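You operate a simulated robot arm through the tools that you are given. There is no shell and no other tool. Be economical: measure what you need, move in short steps, check, and stop when the job is done.

The job below is to be done with a simulated robot arm. You get a single attempt, and the scene is never put back.

JOB
Feed one piece, then move the tray to the yellow table.
Fine: the tray in the press; switch the work lamp on and push the bed in; one press of the green button, before the tray comes out; the other tray stays, the motor stays off, the black press knob stays.

The check looks at the end state, three seconds after you hand in, the way a careful person would. Anything else that was tipped, shoved, dropped, spilled or broken makes it a failure.

ROBOT AND FRAMES
A 6-joint arm with a two-finger parallel gripper, fixed in place. Base frame: the origin is at the foot of the arm, x ahead of it, y to its left, z up. Units: m, rad, N and s.
With the tool pointing down near the work surface it reaches from about 0.24 to 0.66 m from the base axis. Its first joint turns from -1.152 to 1.152 rad. Payload 2.9 kg.
Tool frame: the origin (TCP) lies between the finger pads and is the grasp point; the fingertips stand 0.03 m ahead of it; z points along the fingers, y is the line along which they close. The gripper opens to 0.11 m. The fingers are 0.02 m wide and 0.01 m thick; the gripper's body (0.048 by 0.112 m) begins 0.055 m behind the TCP.
Orientation is told as [roll, pitch, yaw] about the base's x, y, z axes, in that order, counted from this pose: with the fingers straight down and closing along the base's y, the tool's x points along the base's -x, its y along +y and its z along -z.

CONTROLS
- The arm moves only by the tool apply_moves. Its argument "commands" is a list of rows, each a list of 3 entries, a list of its own where there are three numbers: the gripper command, from -1 (shut) to 1 (fully open), values between in proportion, then the shift along the base's x, y, z in units of 30 mm (1.0 is 30 mm), then the turn, a rotation vector about the base's x, y, z in units of 6 degrees (1.0 is 6 degrees). In form: [[claw, [x, y, z], [wx, wy, wz]], ...]. A call has 1 to 10 rows; each row shifts and turns the commanded pose from where the row before left it. A call with a number of a shift or a turn outside -1 to 1 is refused whole. Each row takes 0.2 s and may step no farther than 0.05 m and 0.15 rad from the row before; otherwise, or with a gripper value out of range, the whole call is refused. A pose out of reach is approached as far as the arm can. The call stops where the force on the tool passes 50 N (or 10 N more than at its start, if that is more) or the arm is blocked; 0.2 s more then pass. The fingers move at their own pace (about 0.108 m/s each) and stop on an object; they squeeze with about 42 N. The grip force told is the motor's: it shows also when the fingers shut on nothing. Time passes only in rows, and 0.2 s behind the last, so rows that do not move let the fingers close. The reply holds the time, the measured pose of the TCP, the force on the tool along the base axes, the opening and the grip force, in the units named above and with some noise, with the torque about the TCP (base axes, N m) and any sound that the robot's microphone picked up, and new pictures: "views" is both (left out), scene, wrist or none.
- Cameras (640 x 400 px; columns grow to the right, rows downward): "scene" is fixed at [0.0775, 0.4282, 1.4023]; the picture's right is [-0.78, -0.63, 0.00], its down [-0.25, 0.30, -0.92] and it looks along [0.58, -0.72, -0.39] (base axes); focal length 264 px, centre (320, 200). "wrist" rides on the gripper at [0.072, 0.017, -0.103] in the tool frame; the picture's right is [-0.23, 0.97, 0.00], its down [-0.76, -0.18, -0.62] and it looks along [-0.61, -0.14, 0.78] (tool axes); focal length 222 px, centre (320, 200). There is no depth. A picture from a camera that has moved, and an enlarged one, comes with that camera's place and axes in the base frame and with its lens.
- enlarge(camera, box): a new picture of the part [left, top, right, bottom] of that camera's present view, enlarged. It takes no simulated time.
- close_job(): hands the job in; it is judged then, once.

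Work in short steps. Places have to be worked out from the pictures, the camera data and where the tool is seen: move nearer, look again, correct. Check each grasp and each placing, and mend what went wrong. You have 120 turns and 200 pictures in all, those below and enlarged ones among them. Open the gripper and draw the arm clear of the work before you hand the job in, unless the task says otherwise; then end with one line.

The tools are called after "Emit:" as name(argument=value, ...) on one line, values as JSON. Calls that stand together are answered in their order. apply_moves: Moves the arm, as the interface text tells. Its arguments: {"type":"object","properties":{"commands":{"type":"array","items":{"type":"array"}},"views":{"type":"string","enum":["both","scene","wrist","none"]}},"required":["commands"]} The other tools are called the same way: enlarge (camera, box) takes an enlarged picture of a part of a camera's view; close_job () hands the job in.

At the start:

```text
clock: 0.0
position: [0.2435, -0.2048, 1.3603]
ee_rot: [-0.002, 0.0, 0.001]
wrist_force: [0.5, 0.6, 0.0]
torque: [0.03, 0.02, -0.04]
opening: 0.1101
grip_force: 0.0
```

scene: 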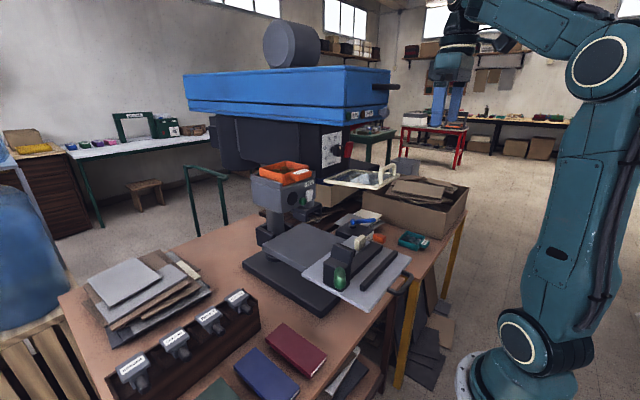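
wrist: 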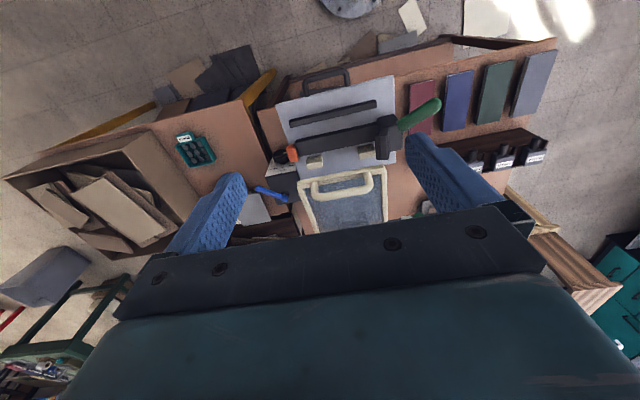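

The pictures show a worktable with a press, books and a switch box. I'll enlarge the parts to identify the tray, lamp switch, bed and green button.

Emit:
enlarge(camera="scene", box=[230, 150, 430, 320])

Emit:
enlarge(camera="scene", box=[60, 240, 340, 400])

Emit:
enlarge(camera="scene", box=[180, 50, 480, 210])

Emit:
enlarge(camera="wrist", box=[160, 40, 560, 260])

```text
2.35 times, centred on (330, 235) of scene
camera zoom: at [0.0775, 0.4282, 1.4023], right [-0.78, -0.63, 0.0], down [-0.25, 0.3, -0.92], along [0.58, -0.72, -0.39], focal length 622 px, centre (296, 118)
```

zoom: 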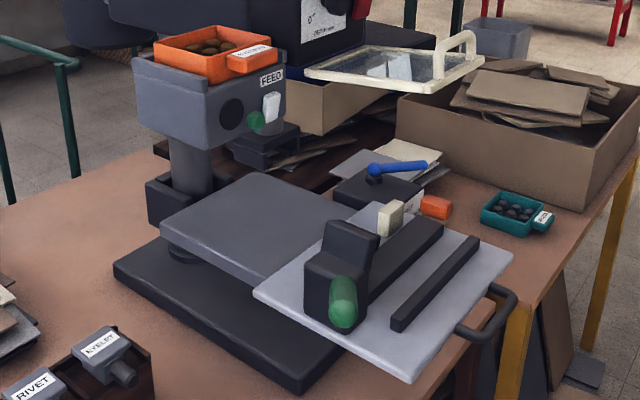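

```text
2.29 times, centred on (200, 320) of scene
camera zoom: at [0.0775, 0.4282, 1.4023], right [-0.78, -0.63, 0.0], down [-0.25, 0.3, -0.92], along [0.58, -0.72, -0.39], focal length 605 px, centre (594, -74)
```

zoom: 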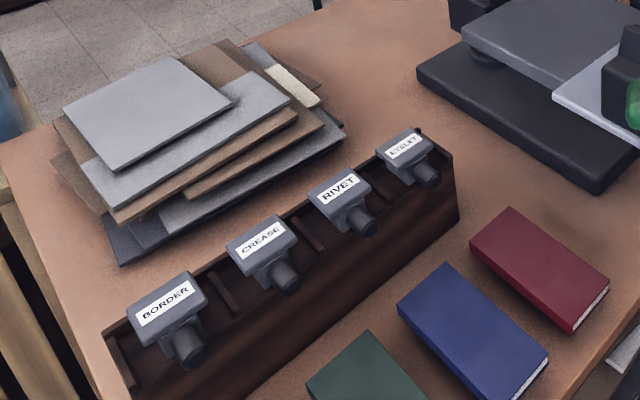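

```text
2.13 times, centred on (330, 130) of scene
camera zoom: at [0.0775, 0.4282, 1.4023], right [-0.78, -0.63, 0.0], down [-0.25, 0.3, -0.92], along [0.58, -0.72, -0.39], focal length 564 px, centre (299, 349)
```

zoom: 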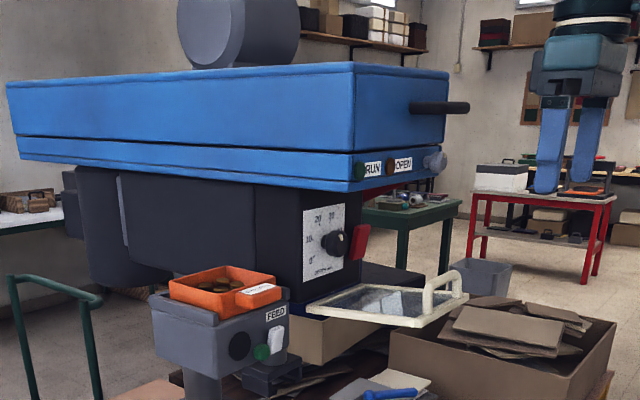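

```text
1.60 times, centred on (360, 150) of wrist
camera zoom: at [0.1715, -0.1847, 1.464], right [0.23, 0.97, 0.0], down [0.76, -0.18, 0.62], along [0.61, -0.14, -0.78], focal length 355 px, centre (256, 280)
```

zoom: 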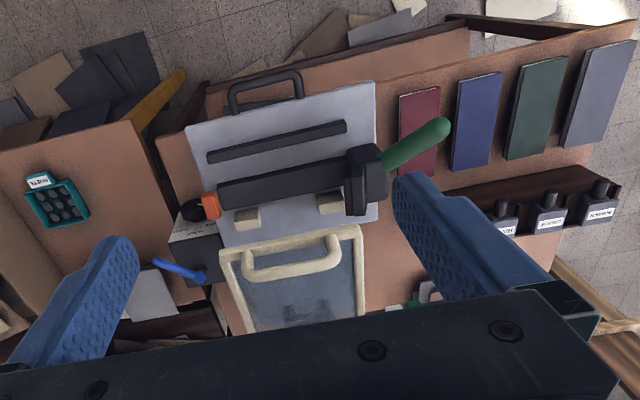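

The bed handle comes out near (0.26, -0.195, 0.92), and the cream frame near (0.36, -0.21, 1.2). I'll tilt the wrist camera up to see the press face ahead.

Emit:
apply_moves(commands=[[1, [0, 0, 0], [0, -1, 0]], [1, [0, 0, 0], [0, -1, 0]], [1, [0, 0, 0], [0, -1, 0]], [1, [0, 0, 0], [0, -1, 0]], [1, [0, 0, 0], [0, -1, 0]]])

```text
clock: 1.2
position: [0.2393, -0.2127, 1.3895]
ee_rot: [0.002, -0.521, -0.002]
wrist_force: [0.0, 0.6, -0.9]
torque: [0.01, 0.01, 0.01]
opening: 0.1099
grip_force: 0.1
out of reach, approached as far as the arm can: row 5
camera wrist: at [0.1261, -0.1918, 1.4435], right [0.2, 0.97, 0.11], down [0.35, -0.18, 0.92], along [0.92, -0.14, -0.38], focal length 222 px, centre (320, 200)
```

scene: 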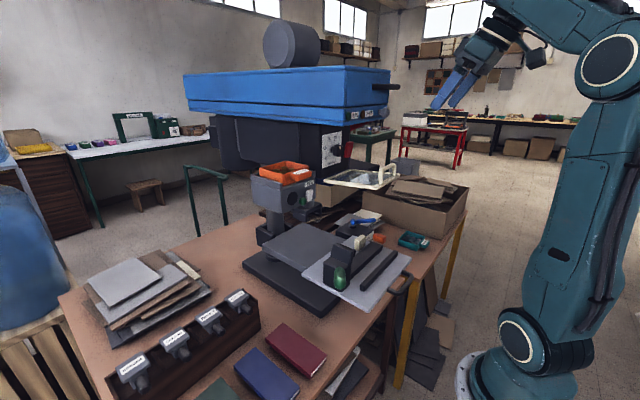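
wrist: 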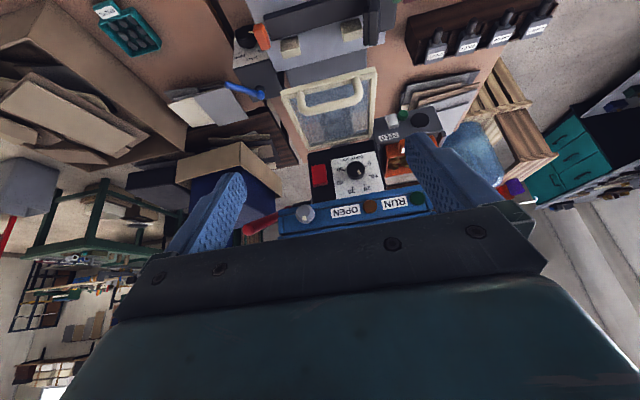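

Emit:
enlarge(camera="wrist", box=[230, 60, 450, 240])

Emit:
enlarge(camera="wrist", box=[60, 0, 300, 240])

Emit:
enlarge(camera="scene", box=[330, 180, 480, 290])

Emit:
enlarge(camera="scene", box=[310, 60, 480, 200])

```text
2.22 times, centred on (340, 150) of wrist
camera zoom: at [0.1261, -0.1918, 1.4435], right [0.2, 0.97, 0.11], down [0.35, -0.18, 0.92], along [0.92, -0.14, -0.38], focal length 494 px, centre (276, 311)
```

zoom: 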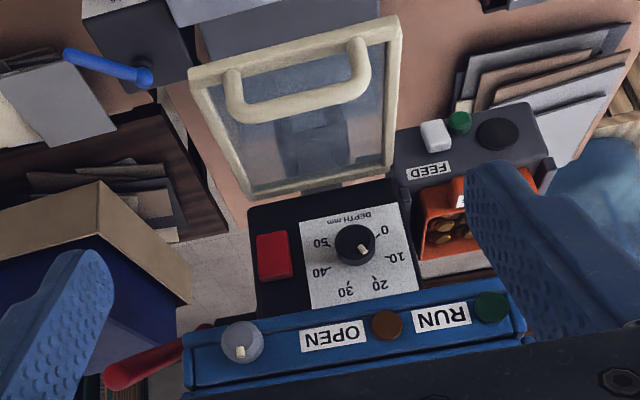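

```text
1.67 times, centred on (180, 120) of wrist
camera zoom: at [0.1261, -0.1918, 1.4435], right [0.2, 0.97, 0.11], down [0.35, -0.18, 0.92], along [0.92, -0.14, -0.38], focal length 370 px, centre (553, 333)
```

zoom: 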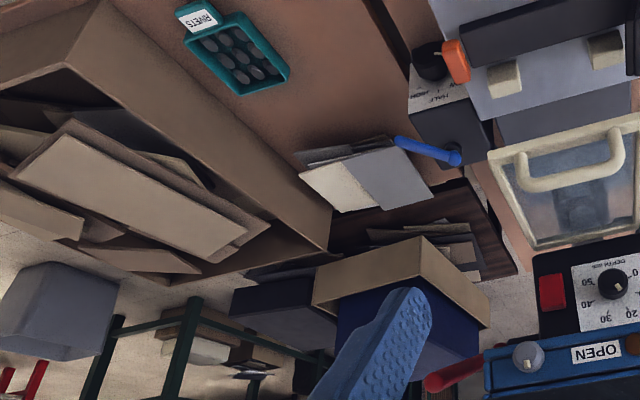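

```text
3.64 times, centred on (405, 235) of scene
camera zoom: at [0.0775, 0.4282, 1.4023], right [-0.78, -0.63, 0.0], down [-0.25, 0.3, -0.92], along [0.58, -0.72, -0.39], focal length 962 px, centre (11, 73)
```

zoom: 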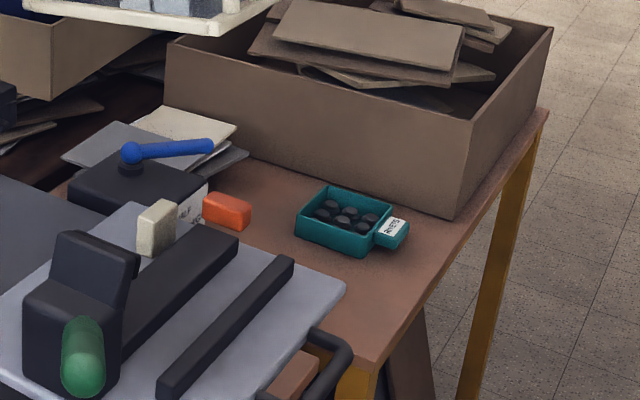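

```text
2.86 times, centred on (395, 130) of scene
camera zoom: at [0.0775, 0.4282, 1.4023], right [-0.78, -0.63, 0.0], down [-0.25, 0.3, -0.92], along [0.58, -0.72, -0.39], focal length 756 px, centre (106, 400)
```

zoom: 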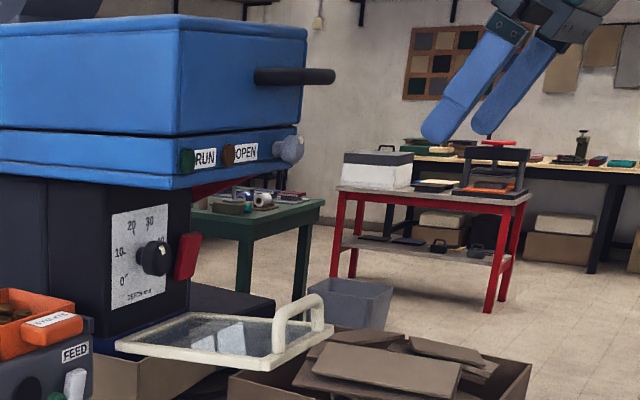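

Visible now: an "EYELETS" orange tray on the FEED unit, which has a green button and a white part. The blue head carries RUN, OPEN and a grey knob, and a blue lever box stands beside the bed. I'll move closer to read the lever box and bed labels.

Emit:
apply_moves(commands=[[1, [0, -0.6, -0.8], [0, 1, 0]], [1, [0, -0.6, -0.8], [0, 1, 0]], [1, [0, -0.6, -0.8], [0, 1, 0]], [1, [0, -0.6, -0.8], [0, 1, 0]], [1, [0, -0.6, -0.8], [0, 1, 0]], [1, [0, -0.6, -0.8], [0, 0, 0]], [1, [0, -0.6, -0.8], [0, 0, 0]], [1, [0, -0.6, -0.8], [0, 0, 0]]])

```text
clock: 3.0
position: [0.2394, -0.3547, 1.1971]
ee_rot: [-0.003, -0.001, 0.0]
wrist_force: [-0.5, -0.1, 0.0]
torque: [0.04, -0.01, 0.0]
opening: 0.1102
grip_force: 0.0
camera wrist: at [0.1685, -0.3355, 1.3015], right [0.23, 0.97, 0.0], down [0.76, -0.18, 0.62], along [0.61, -0.14, -0.78], focal length 222 px, centre (320, 200)
```

scene: 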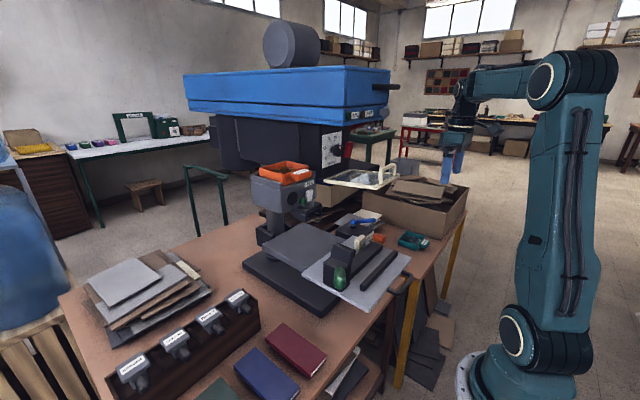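
wrist: 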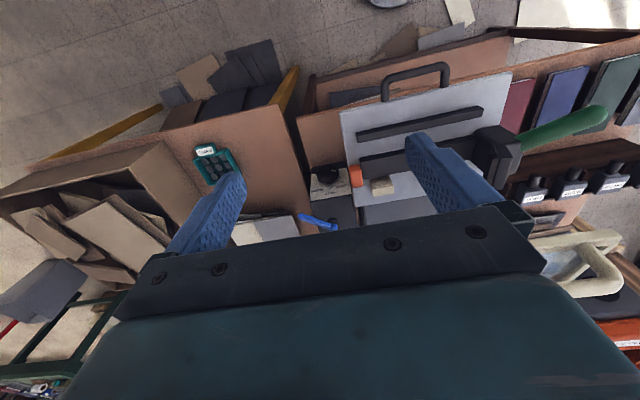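

Emit:
enlarge(camera="wrist", box=[280, 50, 440, 240])

Emit:
enlarge(camera="wrist", box=[130, 80, 330, 250])

Emit:
enlarge(camera="wrist", box=[480, 80, 640, 400])

```text
2.11 times, centred on (360, 145) of wrist
camera zoom: at [0.1685, -0.3355, 1.3015], right [0.23, 0.97, 0.0], down [0.76, -0.18, 0.62], along [0.61, -0.14, -0.78], focal length 468 px, centre (236, 316)
```

zoom: 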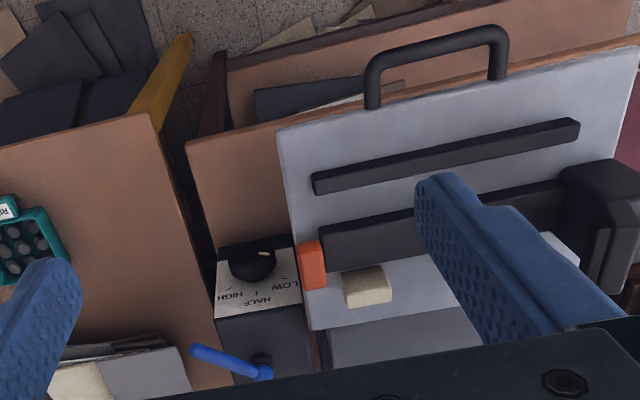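

```text
2.35 times, centred on (230, 165) of wrist
camera zoom: at [0.1685, -0.3355, 1.3015], right [0.23, 0.97, 0.0], down [0.76, -0.18, 0.62], along [0.61, -0.14, -0.78], focal length 523 px, centre (532, 282)
```

zoom: 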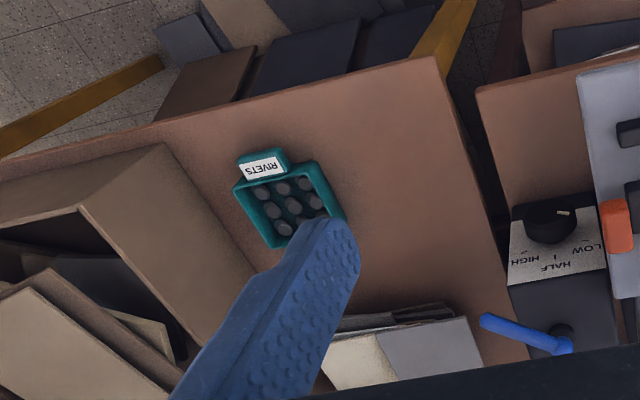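

```text
1.25 times, centred on (560, 240) of wrist
camera zoom: at [0.1685, -0.3355, 1.3015], right [0.23, 0.97, 0.0], down [0.76, -0.18, 0.62], along [0.61, -0.14, -0.78], focal length 278 px, centre (20, 150)
```

zoom: 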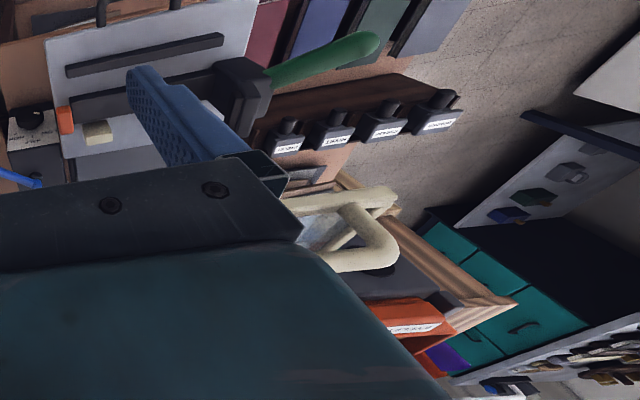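

The yellow-legged table is the one at y < -0.4, where the RIVETS tray sits. The feeder's green button works out to about (0.525, -0.057, 1.12). I'll swing left and look at the feeder face on.

Emit:
apply_moves(commands=[[1, [0, 1, 0.2], [0, 0, 0]], [1, [0, 1, 0.2], [0, 0, 0]], [1, [0, 1, 0.2], [0, 0, 0]], [1, [0, 1, 0.2], [0, 0, 0]], [1, [0, 1, 0.2], [0, 0, 0]], [1, [0, 1, 0], [0, 0, 0]], [1, [0, 1, 0], [0, 0, 0]], [1, [0, 1, 0], [0, -1, 0]], [1, [0, 1, 0], [0, -1, 0]], [1, [0, 1, 0], [0, -1, 0]]], views="none")

Emit:
apply_moves(commands=[[1, [0.2, 1, -0.5], [0, -1, 0]], [1, [0.2, 1, -0.5], [0, -1, 0]], [1, [0.2, 0, -0.5], [0, -1, 0]]])

```text
clock: 5.2
position: [0.2401, -0.0561, 1.2277]
ee_rot: [0.0, -0.316, -0.003]
wrist_force: [-0.3, -0.7, -0.4]
torque: [-0.02, -0.03, 0.04]
opening: 0.1102
grip_force: 0.0
```

```text
clock: 6.0
position: [0.2567, 0.0043, 1.1821]
ee_rot: [-0.002, -0.63, -0.001]
wrist_force: [0.1, 0.3, -0.5]
torque: [-0.03, 0.02, -0.02]
opening: 0.1099
grip_force: 0.1
camera wrist: at [0.1388, 0.0239, 1.2243], right [0.19, 0.97, 0.13], down [0.25, -0.18, 0.95], along [0.95, -0.14, -0.27], focal length 222 px, centre (320, 200)
```

scene: 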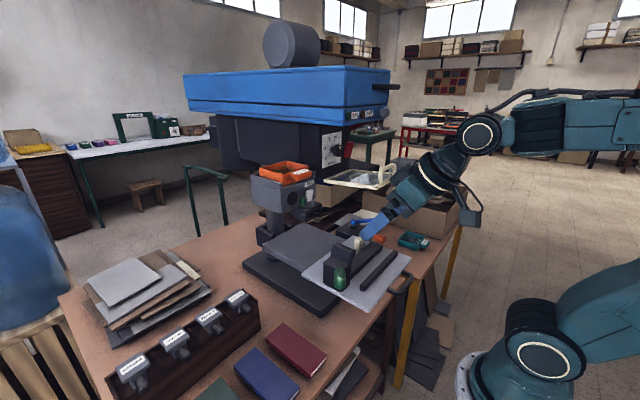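
wrist: 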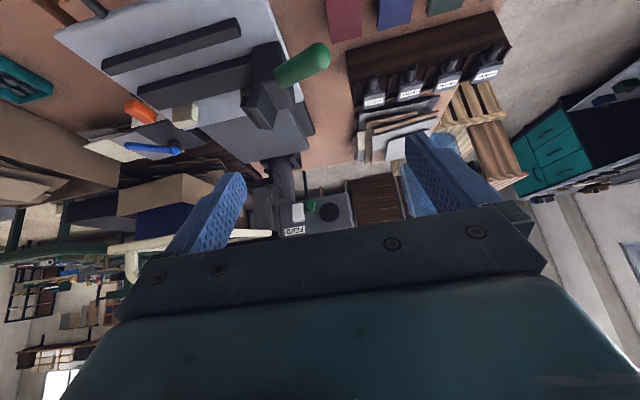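

Emit:
enlarge(camera="wrist", box=[230, 140, 380, 245])

Emit:
enlarge(camera="wrist", box=[50, 0, 350, 180])

Emit:
enlarge(camera="scene", box=[240, 150, 330, 250])

```text
3.81 times, centred on (305, 192) of wrist
camera zoom: at [0.1388, 0.0239, 1.2243], right [0.19, 0.97, 0.13], down [0.25, -0.18, 0.95], along [0.95, -0.14, -0.27], focal length 846 px, centre (377, 229)
```

zoom: 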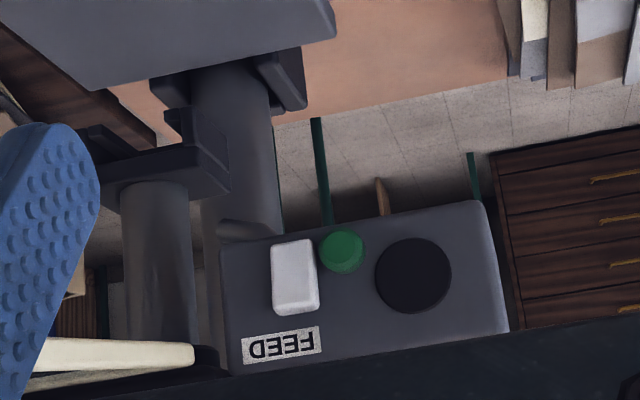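

```text
2.13 times, centred on (200, 90) of wrist
camera zoom: at [0.1388, 0.0239, 1.2243], right [0.19, 0.97, 0.13], down [0.25, -0.18, 0.95], along [0.95, -0.14, -0.27], focal length 474 px, centre (576, 435)
```

zoom: 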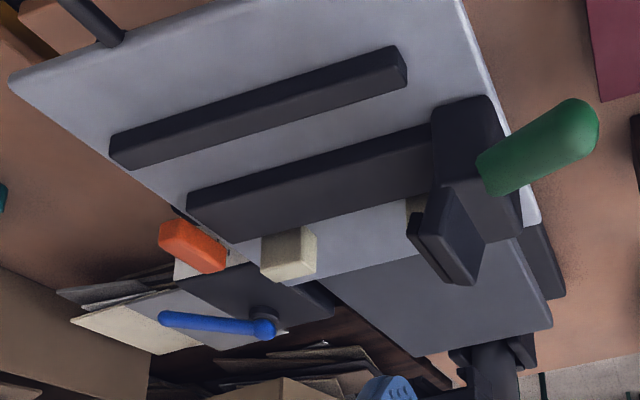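

```text
4.00 times, centred on (285, 200) of scene
camera zoom: at [0.0775, 0.4282, 1.4023], right [-0.78, -0.63, 0.0], down [-0.25, 0.3, -0.92], along [0.58, -0.72, -0.39], focal length 1058 px, centre (460, 200)
```

zoom: 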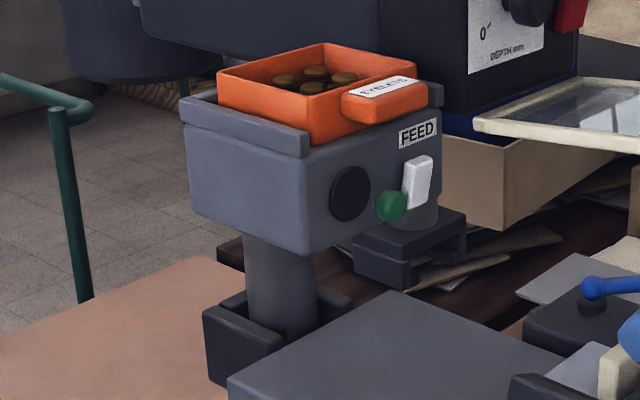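

The feeder face has a white rocker, the green button and a black disc. Before touching anything I need to know which switch is the lamp, so I'll look closer at the press face.

Emit:
apply_moves(commands=[[1, [0, -1, 0.5], [0, 0, 0]], [1, [0, -1, 0.5], [0, 0, 0]], [1, [0, -1, 0.5], [0, 0, 0]], [1, [0, -1, 0.5], [0, 0, 0]], [1, [0, -1, 0.5], [0, 0, 0]], [1, [0, -1, 0.5], [0, 0, 0]], [1, [0, -1, 0], [0, 0, 0]], [1, [0.3, -0.7, 0], [0, 0, 0]], [1, [0.4, 0, 0], [0, 0, 0]]], views="wrist")

```text
clock: 8.0
position: [0.2936, -0.2183, 1.2698]
ee_rot: [-0.002, -0.63, 0.001]
wrist_force: [1.0, -0.7, 0.2]
torque: [0.01, 0.0, 0.03]
opening: 0.1103
grip_force: 0.0
out of reach, approached as far as the arm can: row 6, 7
camera wrist: at [0.1753, -0.1994, 1.3124], right [0.18, 0.97, 0.13], down [0.25, -0.18, 0.95], along [0.95, -0.14, -0.28], focal length 222 px, centre (320, 200)
```

wrist: 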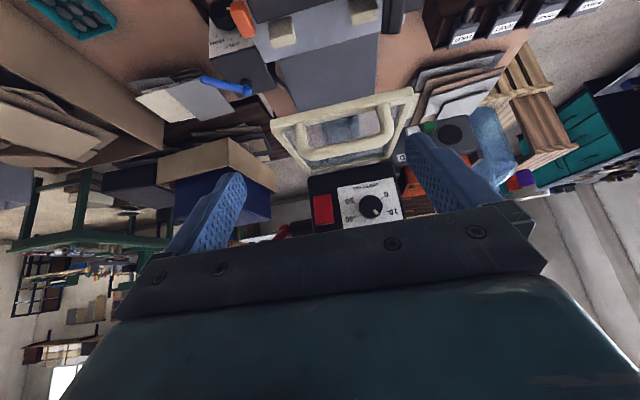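

Emit:
enlarge(camera="wrist", box=[250, 60, 430, 240])

Emit:
enlarge(camera="wrist", box=[190, 0, 410, 130])

```text
2.22 times, centred on (340, 150) of wrist
camera zoom: at [0.1753, -0.1994, 1.3124], right [0.18, 0.97, 0.13], down [0.25, -0.18, 0.95], along [0.95, -0.14, -0.28], focal length 494 px, centre (276, 311)
```

zoom: 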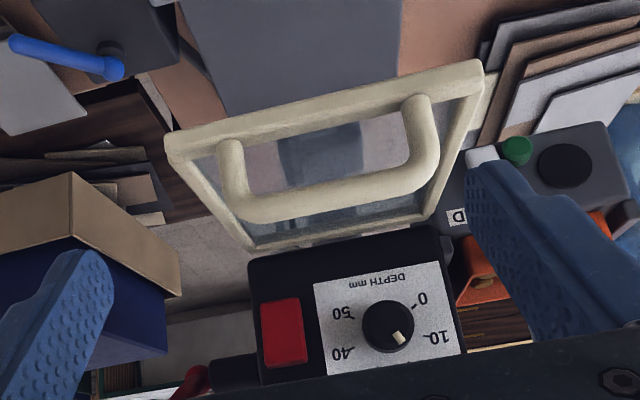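

```text
2.91 times, centred on (300, 65) of wrist
camera zoom: at [0.1753, -0.1994, 1.3124], right [0.18, 0.97, 0.13], down [0.25, -0.18, 0.95], along [0.95, -0.14, -0.28], focal length 646 px, centre (378, 593)
```

zoom: 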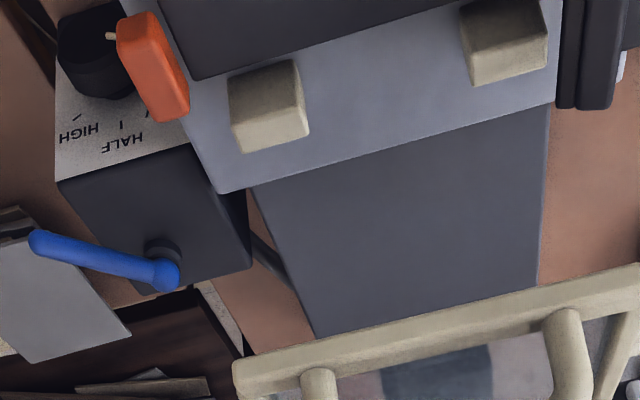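

I still need to tell the lamp switch apart, so I'll enlarge the scene view around the head's controls and the feeder's face.

Emit:
enlarge(camera="scene", box=[310, 90, 400, 190])

Emit:
enlarge(camera="scene", box=[290, 175, 345, 225])

Emit:
enlarge(camera="scene", box=[295, 205, 405, 325])

Emit:
enlarge(camera="scene", box=[180, 20, 330, 180])

```text
4.00 times, centred on (355, 140) of scene
camera zoom: at [0.0775, 0.4282, 1.4023], right [-0.78, -0.63, 0.0], down [-0.25, 0.3, -0.92], along [0.58, -0.72, -0.39], focal length 1058 px, centre (180, 440)
```

zoom: 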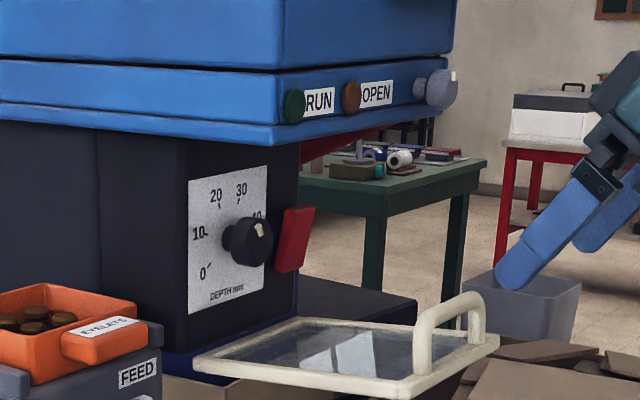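

```text
8.00 times, centred on (318, 200) of scene
camera zoom: at [0.0775, 0.4282, 1.4023], right [-0.78, -0.63, 0.0], down [-0.25, 0.3, -0.92], along [0.58, -0.72, -0.39], focal length 2116 px, centre (340, 200)
```

zoom: 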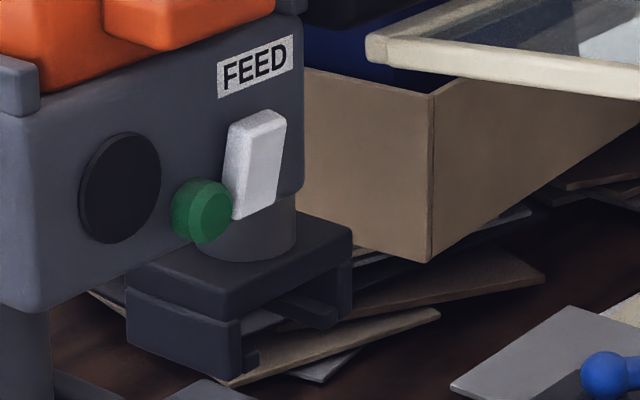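

```text
3.33 times, centred on (350, 265) of scene
camera zoom: at [0.0775, 0.4282, 1.4023], right [-0.78, -0.63, 0.0], down [-0.25, 0.3, -0.92], along [0.58, -0.72, -0.39], focal length 882 px, centre (220, -17)
```

zoom: 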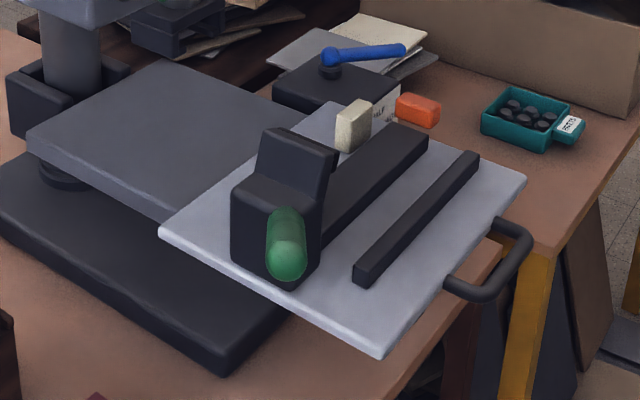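

```text
2.50 times, centred on (255, 100) of scene
camera zoom: at [0.0775, 0.4282, 1.4023], right [-0.78, -0.63, 0.0], down [-0.25, 0.3, -0.92], along [0.58, -0.72, -0.39], focal length 661 px, centre (482, 450)
```

zoom: 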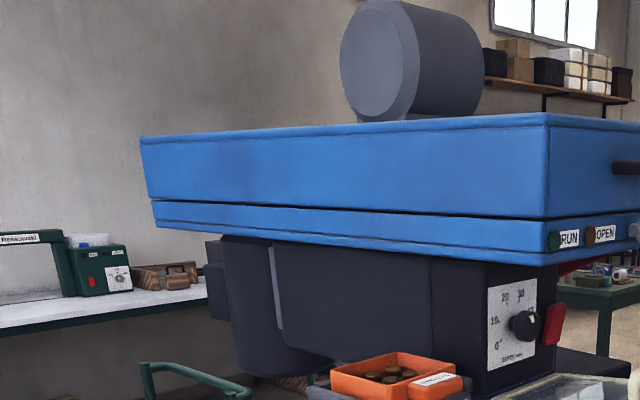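

The red paddle beside the depth knob reads as the motor switch. The white paddle on the feeder, next to the dark lamp disc, reads as the lamp switch, and both have their top edge standing out (off). I'll pull back and point the closed tool at the feeder, angled in from the left so it clears the cream guard.

Emit:
apply_moves(commands=[[-1, [-0.8, 0.5, 0], [0, 0, 0]], [-1, [-0.4, 1, 0], [0, 0, 0]], [-1, [0, 1, 0], [0, 0, 0]], [-1, [0, 1, -0.3], [0, 0, 0]], [-1, [0, 1, -0.3], [0, 0, 0]], [-1, [0, 1, -0.3], [0, 0, 0]], [-1, [0.3, 1, -0.3], [0, -1, 0]], [-1, [0.3, 0.5, -0.3], [0, -1, 0]], [-1, [0.5, 0, -0.5], [0, -1, 0]], [-1, [0.5, 0, -0.5], [0, -1, 0]]], views="wrist")

```text
clock: 10.2
position: [0.3109, -0.0063, 1.1942]
ee_rot: [0.001, -1.049, -0.001]
wrist_force: [-0.5, -0.2, 0.0]
torque: [0.04, -0.02, 0.01]
opening: 0.0
grip_force: 37.7
out of reach, approached as far as the arm can: row 1
camera wrist: at [0.1862, 0.0132, 1.1841], right [0.11, 0.97, 0.2], down [-0.16, -0.18, 0.97], along [0.98, -0.14, 0.14], focal length 222 px, centre (320, 200)
```

wrist: 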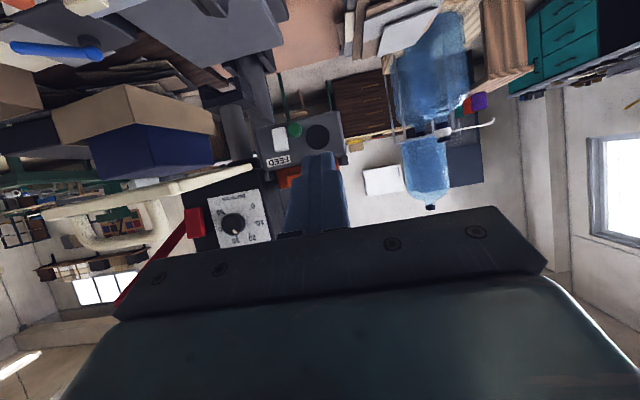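

The view is good. I'll yaw about 15° and approach the upper end of the white paddle, stopping short for a look.

Emit:
apply_moves(commands=[[-1, [0.8, -0.345, -0.22], [0, 0, -1]], [-1, [0.8, -0.345, -0.22], [0, 0, -1]], [-1, [0.8, -0.345, -0.22], [0, 0, -0.5]], [-1, [0.8, -0.345, -0.22], [0, 0, 0]], [-1, [0.6, -0.345, -0.22], [0, 0, 0]]])

Emit:
enlarge(camera="wrist", box=[220, 60, 420, 240])

Emit:
enlarge(camera="scene", box=[270, 160, 350, 220])

```text
clock: 11.4
position: [0.4254, -0.0589, 1.1617]
ee_rot: [0.0, -1.047, -0.263]
wrist_force: [0.2, -0.3, -1.4]
torque: [0.02, -0.02, -0.01]
opening: 0.0
grip_force: 37.7
camera wrist: at [0.3098, -0.0066, 1.1511], right [0.36, 0.91, 0.2], down [-0.2, -0.13, 0.97], along [0.91, -0.39, 0.13], focal length 222 px, centre (320, 200)
```

scene: 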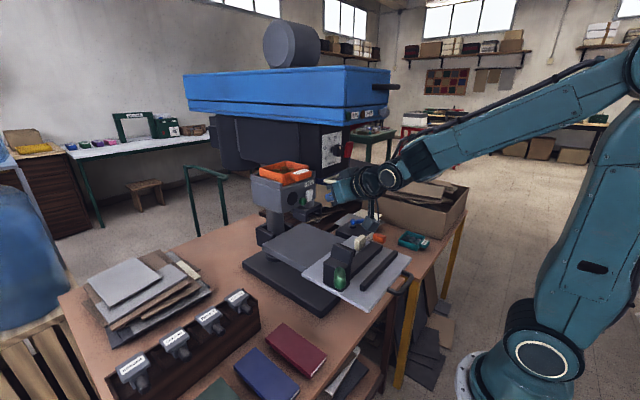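
wrist: 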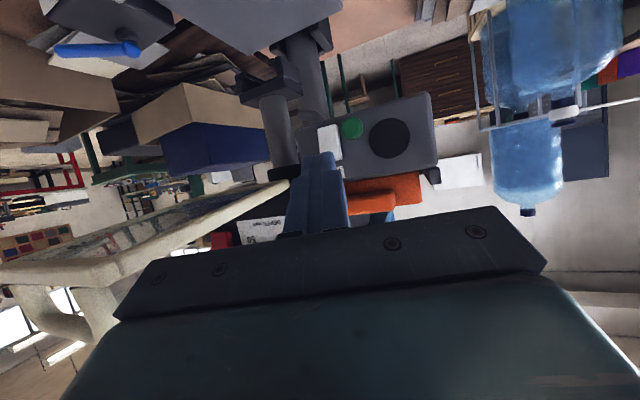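

```text
2.22 times, centred on (320, 150) of wrist
camera zoom: at [0.3098, -0.0066, 1.1511], right [0.36, 0.91, 0.2], down [-0.2, -0.13, 0.97], along [0.91, -0.39, 0.13], focal length 494 px, centre (320, 311)
```

zoom: 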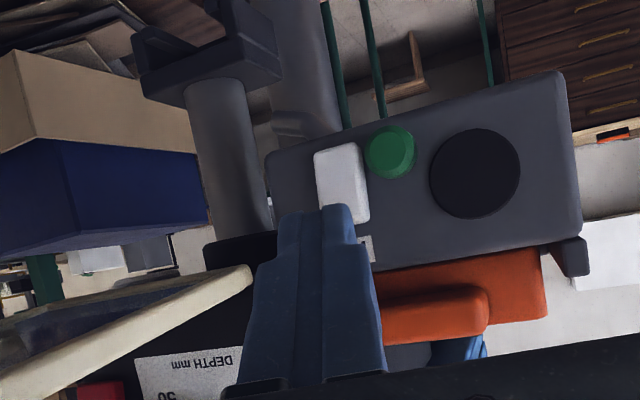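

```text
6.67 times, centred on (310, 190) of scene
camera zoom: at [0.0775, 0.4282, 1.4023], right [-0.78, -0.63, 0.0], down [-0.25, 0.3, -0.92], along [0.58, -0.72, -0.39], focal length 1764 px, centre (387, 267)
```

zoom: 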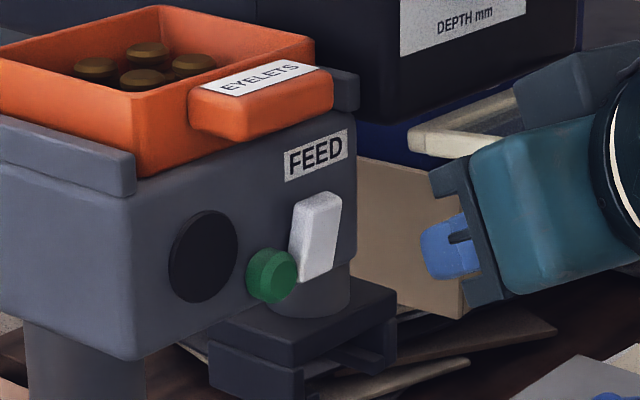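

The tip is lined up just above the paddle's centre. I'll lower it slightly and advance in small steps to press the paddle's upper half.

Emit:
apply_moves(commands=[[-1, [0.5, -0.15, -0.3], [0, 0, 0]], [-1, [0.5, -0.15, -0.23], [0, 0, 0]], [-1, [0.3, 0, 0], [0, 0, 0]], [-1, [0.2, 0, 0], [0, 0, 0]]])

Emit:
enlarge(camera="wrist", box=[220, 60, 420, 240])

Emit:
enlarge(camera="scene", box=[270, 160, 350, 220])

```text
clock: 12.4
position: [0.4709, -0.0688, 1.1449]
ee_rot: [-0.001, -1.048, -0.263]
wrist_force: [0.4, -0.3, -0.5]
torque: [-0.01, 0.03, 0.02]
opening: 0.0
grip_force: 38.3
camera wrist: at [0.3545, -0.0154, 1.135], right [0.36, 0.91, 0.2], down [-0.2, -0.13, 0.97], along [0.91, -0.39, 0.13], focal length 222 px, centre (320, 200)
```

scene: 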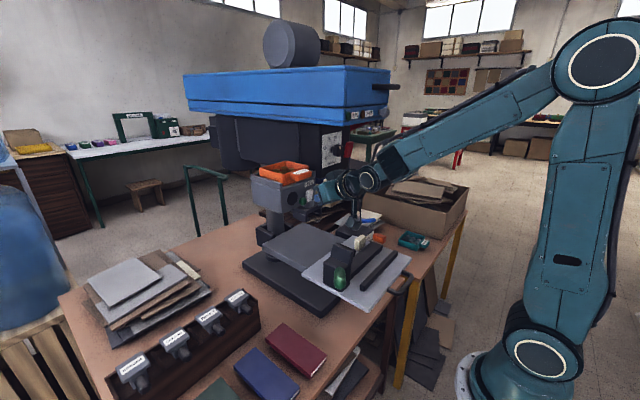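
wrist: 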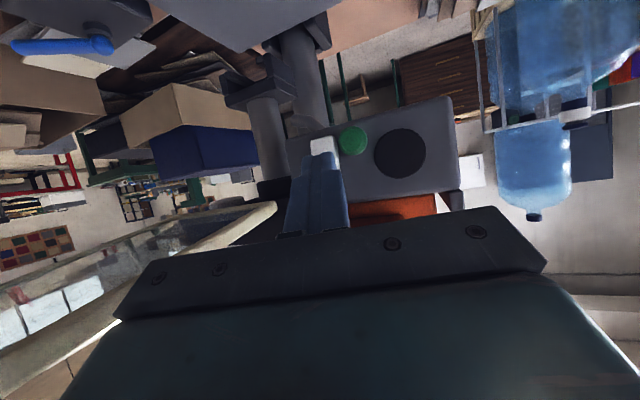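

```text
2.22 times, centred on (320, 150) of wrist
camera zoom: at [0.3545, -0.0154, 1.135], right [0.36, 0.91, 0.2], down [-0.2, -0.13, 0.97], along [0.91, -0.39, 0.13], focal length 494 px, centre (320, 311)
```

zoom: 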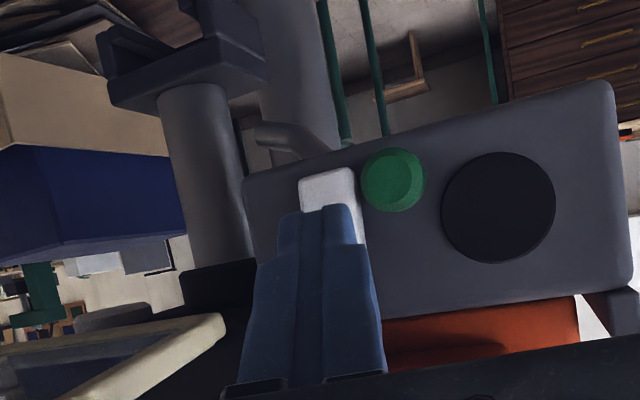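

```text
6.67 times, centred on (310, 190) of scene
camera zoom: at [0.0775, 0.4282, 1.4023], right [-0.78, -0.63, 0.0], down [-0.25, 0.3, -0.92], along [0.58, -0.72, -0.39], focal length 1764 px, centre (387, 267)
```

zoom: 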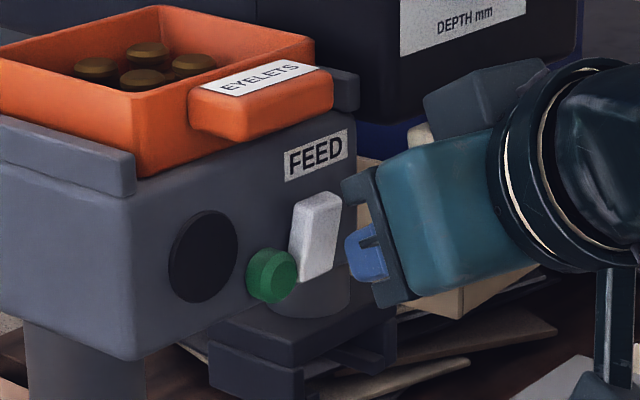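

No contact yet; the tip is 1–2 cm short and over the upper half of the paddle. I'll continue forward.

Emit:
apply_moves(commands=[[-1, [0.2, 0, 0], [0, 0, 0]], [-1, [0.2, 0, 0], [0, 0, 0]], [-1, [0.15, 0, 0], [0, 0, 0]]], views="none")

Emit:
enlarge(camera="scene", box=[270, 160, 350, 220])

```text
clock: 13.2
position: [0.4861, -0.0669, 1.145]
ee_rot: [0.001, -1.047, -0.262]
wrist_force: [0.2, 0.1, 0.1]
torque: [-0.03, -0.02, 0.0]
opening: 0.0
grip_force: 37.8
```

```text
6.67 times, centred on (310, 190) of scene
camera zoom: at [0.0775, 0.4282, 1.4023], right [-0.78, -0.63, 0.0], down [-0.25, 0.3, -0.92], along [0.58, -0.72, -0.39], focal length 1764 px, centre (387, 267)
```

zoom: 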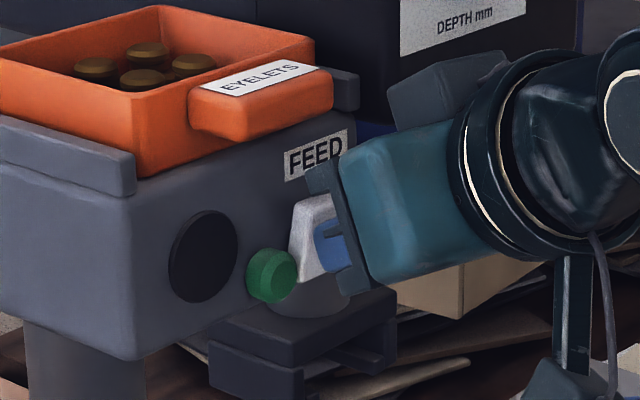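

The tip is almost touching but a bit low, since the paddle spans z 1.115–1.155. I'll raise it 8 mm and push.

Emit:
apply_moves(commands=[[-1, [0, 0, 0.27], [0, 0, 0]], [-1, [0.15, 0, 0], [0, 0, 0]], [-1, [0.15, 0, 0], [0, 0, 0]], [-1, [0.1, 0, 0], [0, 0, 0]]], views="none")

Emit:
enlarge(camera="scene", box=[270, 160, 350, 220])

```text
clock: 14.2
position: [0.4981, -0.0668, 1.1571]
ee_rot: [0.001, -1.055, -0.263]
wrist_force: [-3.7, 1.0, 14.1]
torque: [-0.06, -0.36, -0.02]
opening: 0.0001
grip_force: 37.2
heard: click
```

```text
6.67 times, centred on (310, 190) of scene
camera zoom: at [0.0771, 0.4283, 1.4023], right [-0.78, -0.63, 0.0], down [-0.25, 0.3, -0.92], along [0.58, -0.72, -0.39], focal length 1764 px, centre (387, 267)
```

zoom: 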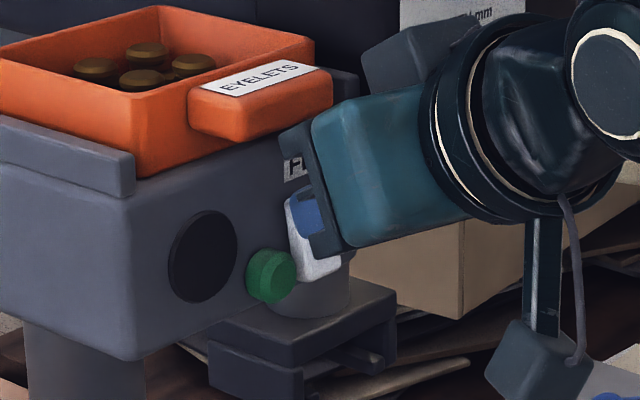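

A click was heard and the paddle has rocked over. I'll back off and check whether a lamp is lit.

Emit:
apply_moves(commands=[[-1, [-0.3, 0.05, 0], [0, 0, 0]], [-1, [-0.8, 0.2, 0.1], [0, 0, 0]], [-1, [-1, 0.3, 0.1], [0, 0, 0]], [-1, [-1, 0.3, 0.1], [0, 0, 0]]])

Emit:
enlarge(camera="scene", box=[240, 150, 360, 240])

Emit:
enlarge(camera="wrist", box=[220, 60, 420, 240])

```text
clock: 15.2
position: [0.4051, -0.0412, 1.1615]
ee_rot: [-0.001, -1.044, -0.262]
wrist_force: [-0.4, -0.2, 0.0]
torque: [0.01, 0.02, -0.02]
opening: 0.0
grip_force: 37.8
camera wrist: at [0.2889, 0.0111, 1.1516], right [0.36, 0.91, 0.2], down [-0.2, -0.13, 0.97], along [0.91, -0.39, 0.13], focal length 222 px, centre (320, 200)
```

scene: 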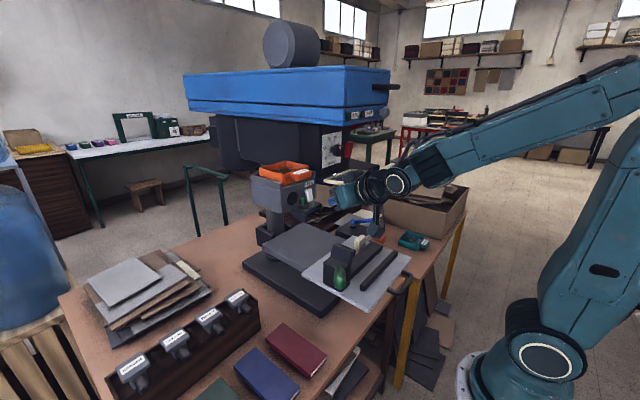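
wrist: 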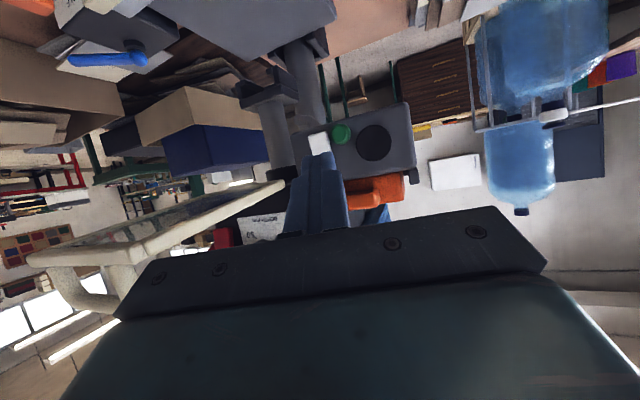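

```text
4.44 times, centred on (300, 195) of scene
camera zoom: at [0.0775, 0.4282, 1.4023], right [-0.78, -0.63, 0.0], down [-0.25, 0.3, -0.92], along [0.58, -0.72, -0.39], focal length 1176 px, centre (409, 222)
```

zoom: 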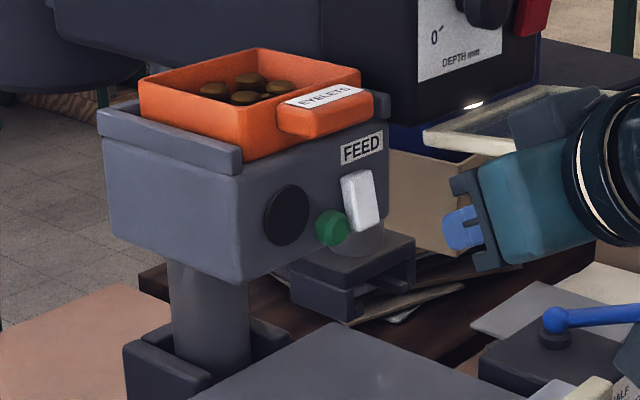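

```text
2.22 times, centred on (320, 150) of wrist
camera zoom: at [0.2889, 0.0111, 1.1516], right [0.36, 0.91, 0.2], down [-0.2, -0.13, 0.97], along [0.91, -0.39, 0.13], focal length 494 px, centre (320, 311)
```

zoom: 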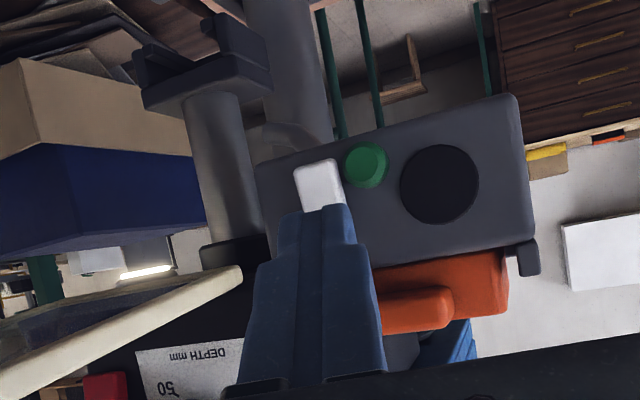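

The lamp strip under the head now glows, with its reflection on the guard, so the lamp is on. Next I'll push the bed: retract, turn the tool down, and go in front of the bed handle at about (0.267, -0.20, 0.872).

Emit:
apply_moves(commands=[[-1, [-1, 0.3, 0.2], [0, 0, 1]], [-1, [-1, 0.3, 0.2], [0, 0, 1]], [-1, [-1, 0, 0.2], [0, 0, 0.5]], [-1, [-1, 0, 0], [0, 1, 0]], [-1, [-0.5, 0, 0], [0, 1, 0]], [-1, [0, 0, 0], [0, 1, 0]], [-1, [0, 0, 0], [0, 1, 0]], [-1, [0, -1, 0], [0, 1, 0]], [-1, [0, -1, 0], [0, 1, 0]], [-1, [0, -1, -0.5], [0, 1, 0]]], views="none")

Emit:
apply_moves(commands=[[-1, [-0.3, -1, -1], [0, 1, 0]], [-1, [-0.3, -1, -1], [0, 1, 0]], [-1, [-0.3, -1, -1], [0, 1, 0]], [-1, [-0.3, 0, -1], [0, 0, 0]], [-1, [0, 0, -1], [0, 0, 0]]])

```text
clock: 17.4
position: [0.2704, -0.1143, 1.1673]
ee_rot: [0.001, -0.312, 0.001]
wrist_force: [-0.4, 0.1, -0.6]
torque: [-0.01, 0.0, -0.01]
opening: 0.0002
grip_force: 38.0
```

```text
clock: 18.6
position: [0.2348, -0.2045, 1.0161]
ee_rot: [-0.002, -0.001, 0.0]
wrist_force: [0.0, -0.4, -0.4]
torque: [0.02, 0.01, -0.01]
opening: 0.0
grip_force: 37.3
camera wrist: at [0.1636, -0.1842, 1.1203], right [0.23, 0.97, 0.0], down [0.76, -0.18, 0.62], along [0.61, -0.14, -0.78], focal length 222 px, centre (320, 200)
```

scene: 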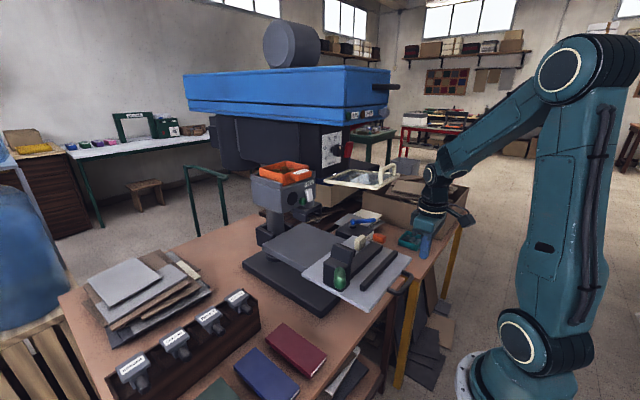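
wrist: 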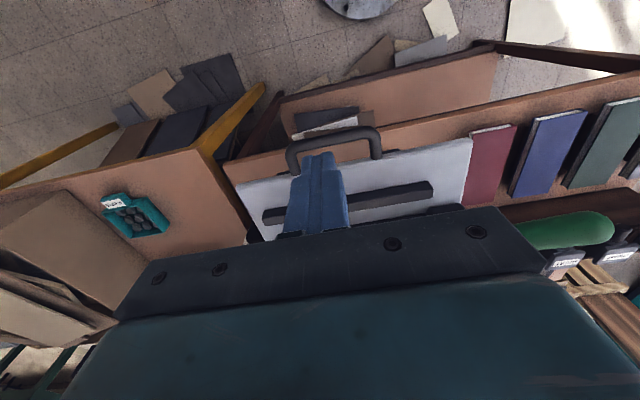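

The handle bar confirms at x≈0.27, y from -0.25 to -0.16. I'll lower the tool in front of it to z≈0.888.

Emit:
apply_moves(commands=[[-1, [-0.2, 0, -1], [0, 0, 0]], [-1, [0, 0, -1], [0, 0, 0]], [-1, [0, 0, -1], [0, 0, 0]], [-1, [0, 0, -0.8], [0, 0, 0]], [-1, [0, 0, -0.4], [0, 0, 0]]])

Emit:
enlarge(camera="scene", box=[370, 220, 470, 310])

```text
clock: 19.8
position: [0.2272, -0.2033, 0.8897]
ee_rot: [-0.001, 0.0, -0.001]
wrist_force: [-0.2, 0.0, 1.0]
torque: [0.01, 0.02, 0.02]
opening: 0.0001
grip_force: 37.7
camera wrist: at [0.1571, -0.1836, 0.9935], right [0.23, 0.97, 0.0], down [0.76, -0.18, 0.62], along [0.61, -0.14, -0.78], focal length 222 px, centre (320, 200)
```

scene: 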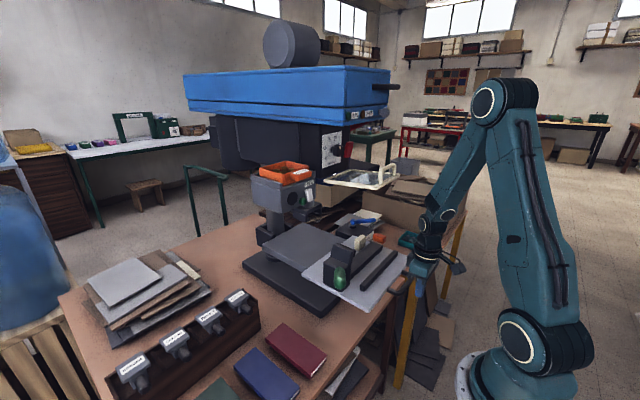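
wrist: 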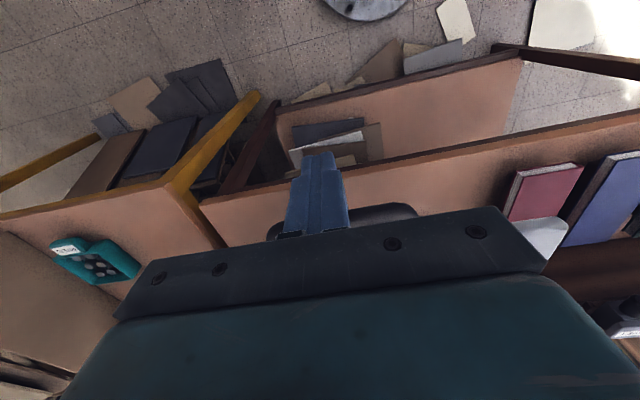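

```text
4.44 times, centred on (420, 265) of scene
camera zoom: at [0.0775, 0.4282, 1.4023], right [-0.78, -0.63, 0.0], down [-0.25, 0.3, -0.92], along [0.58, -0.72, -0.39], focal length 1176 px, centre (-124, -89)
```

zoom: 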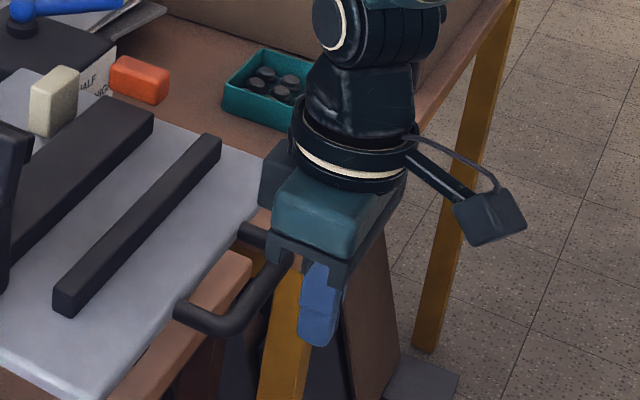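

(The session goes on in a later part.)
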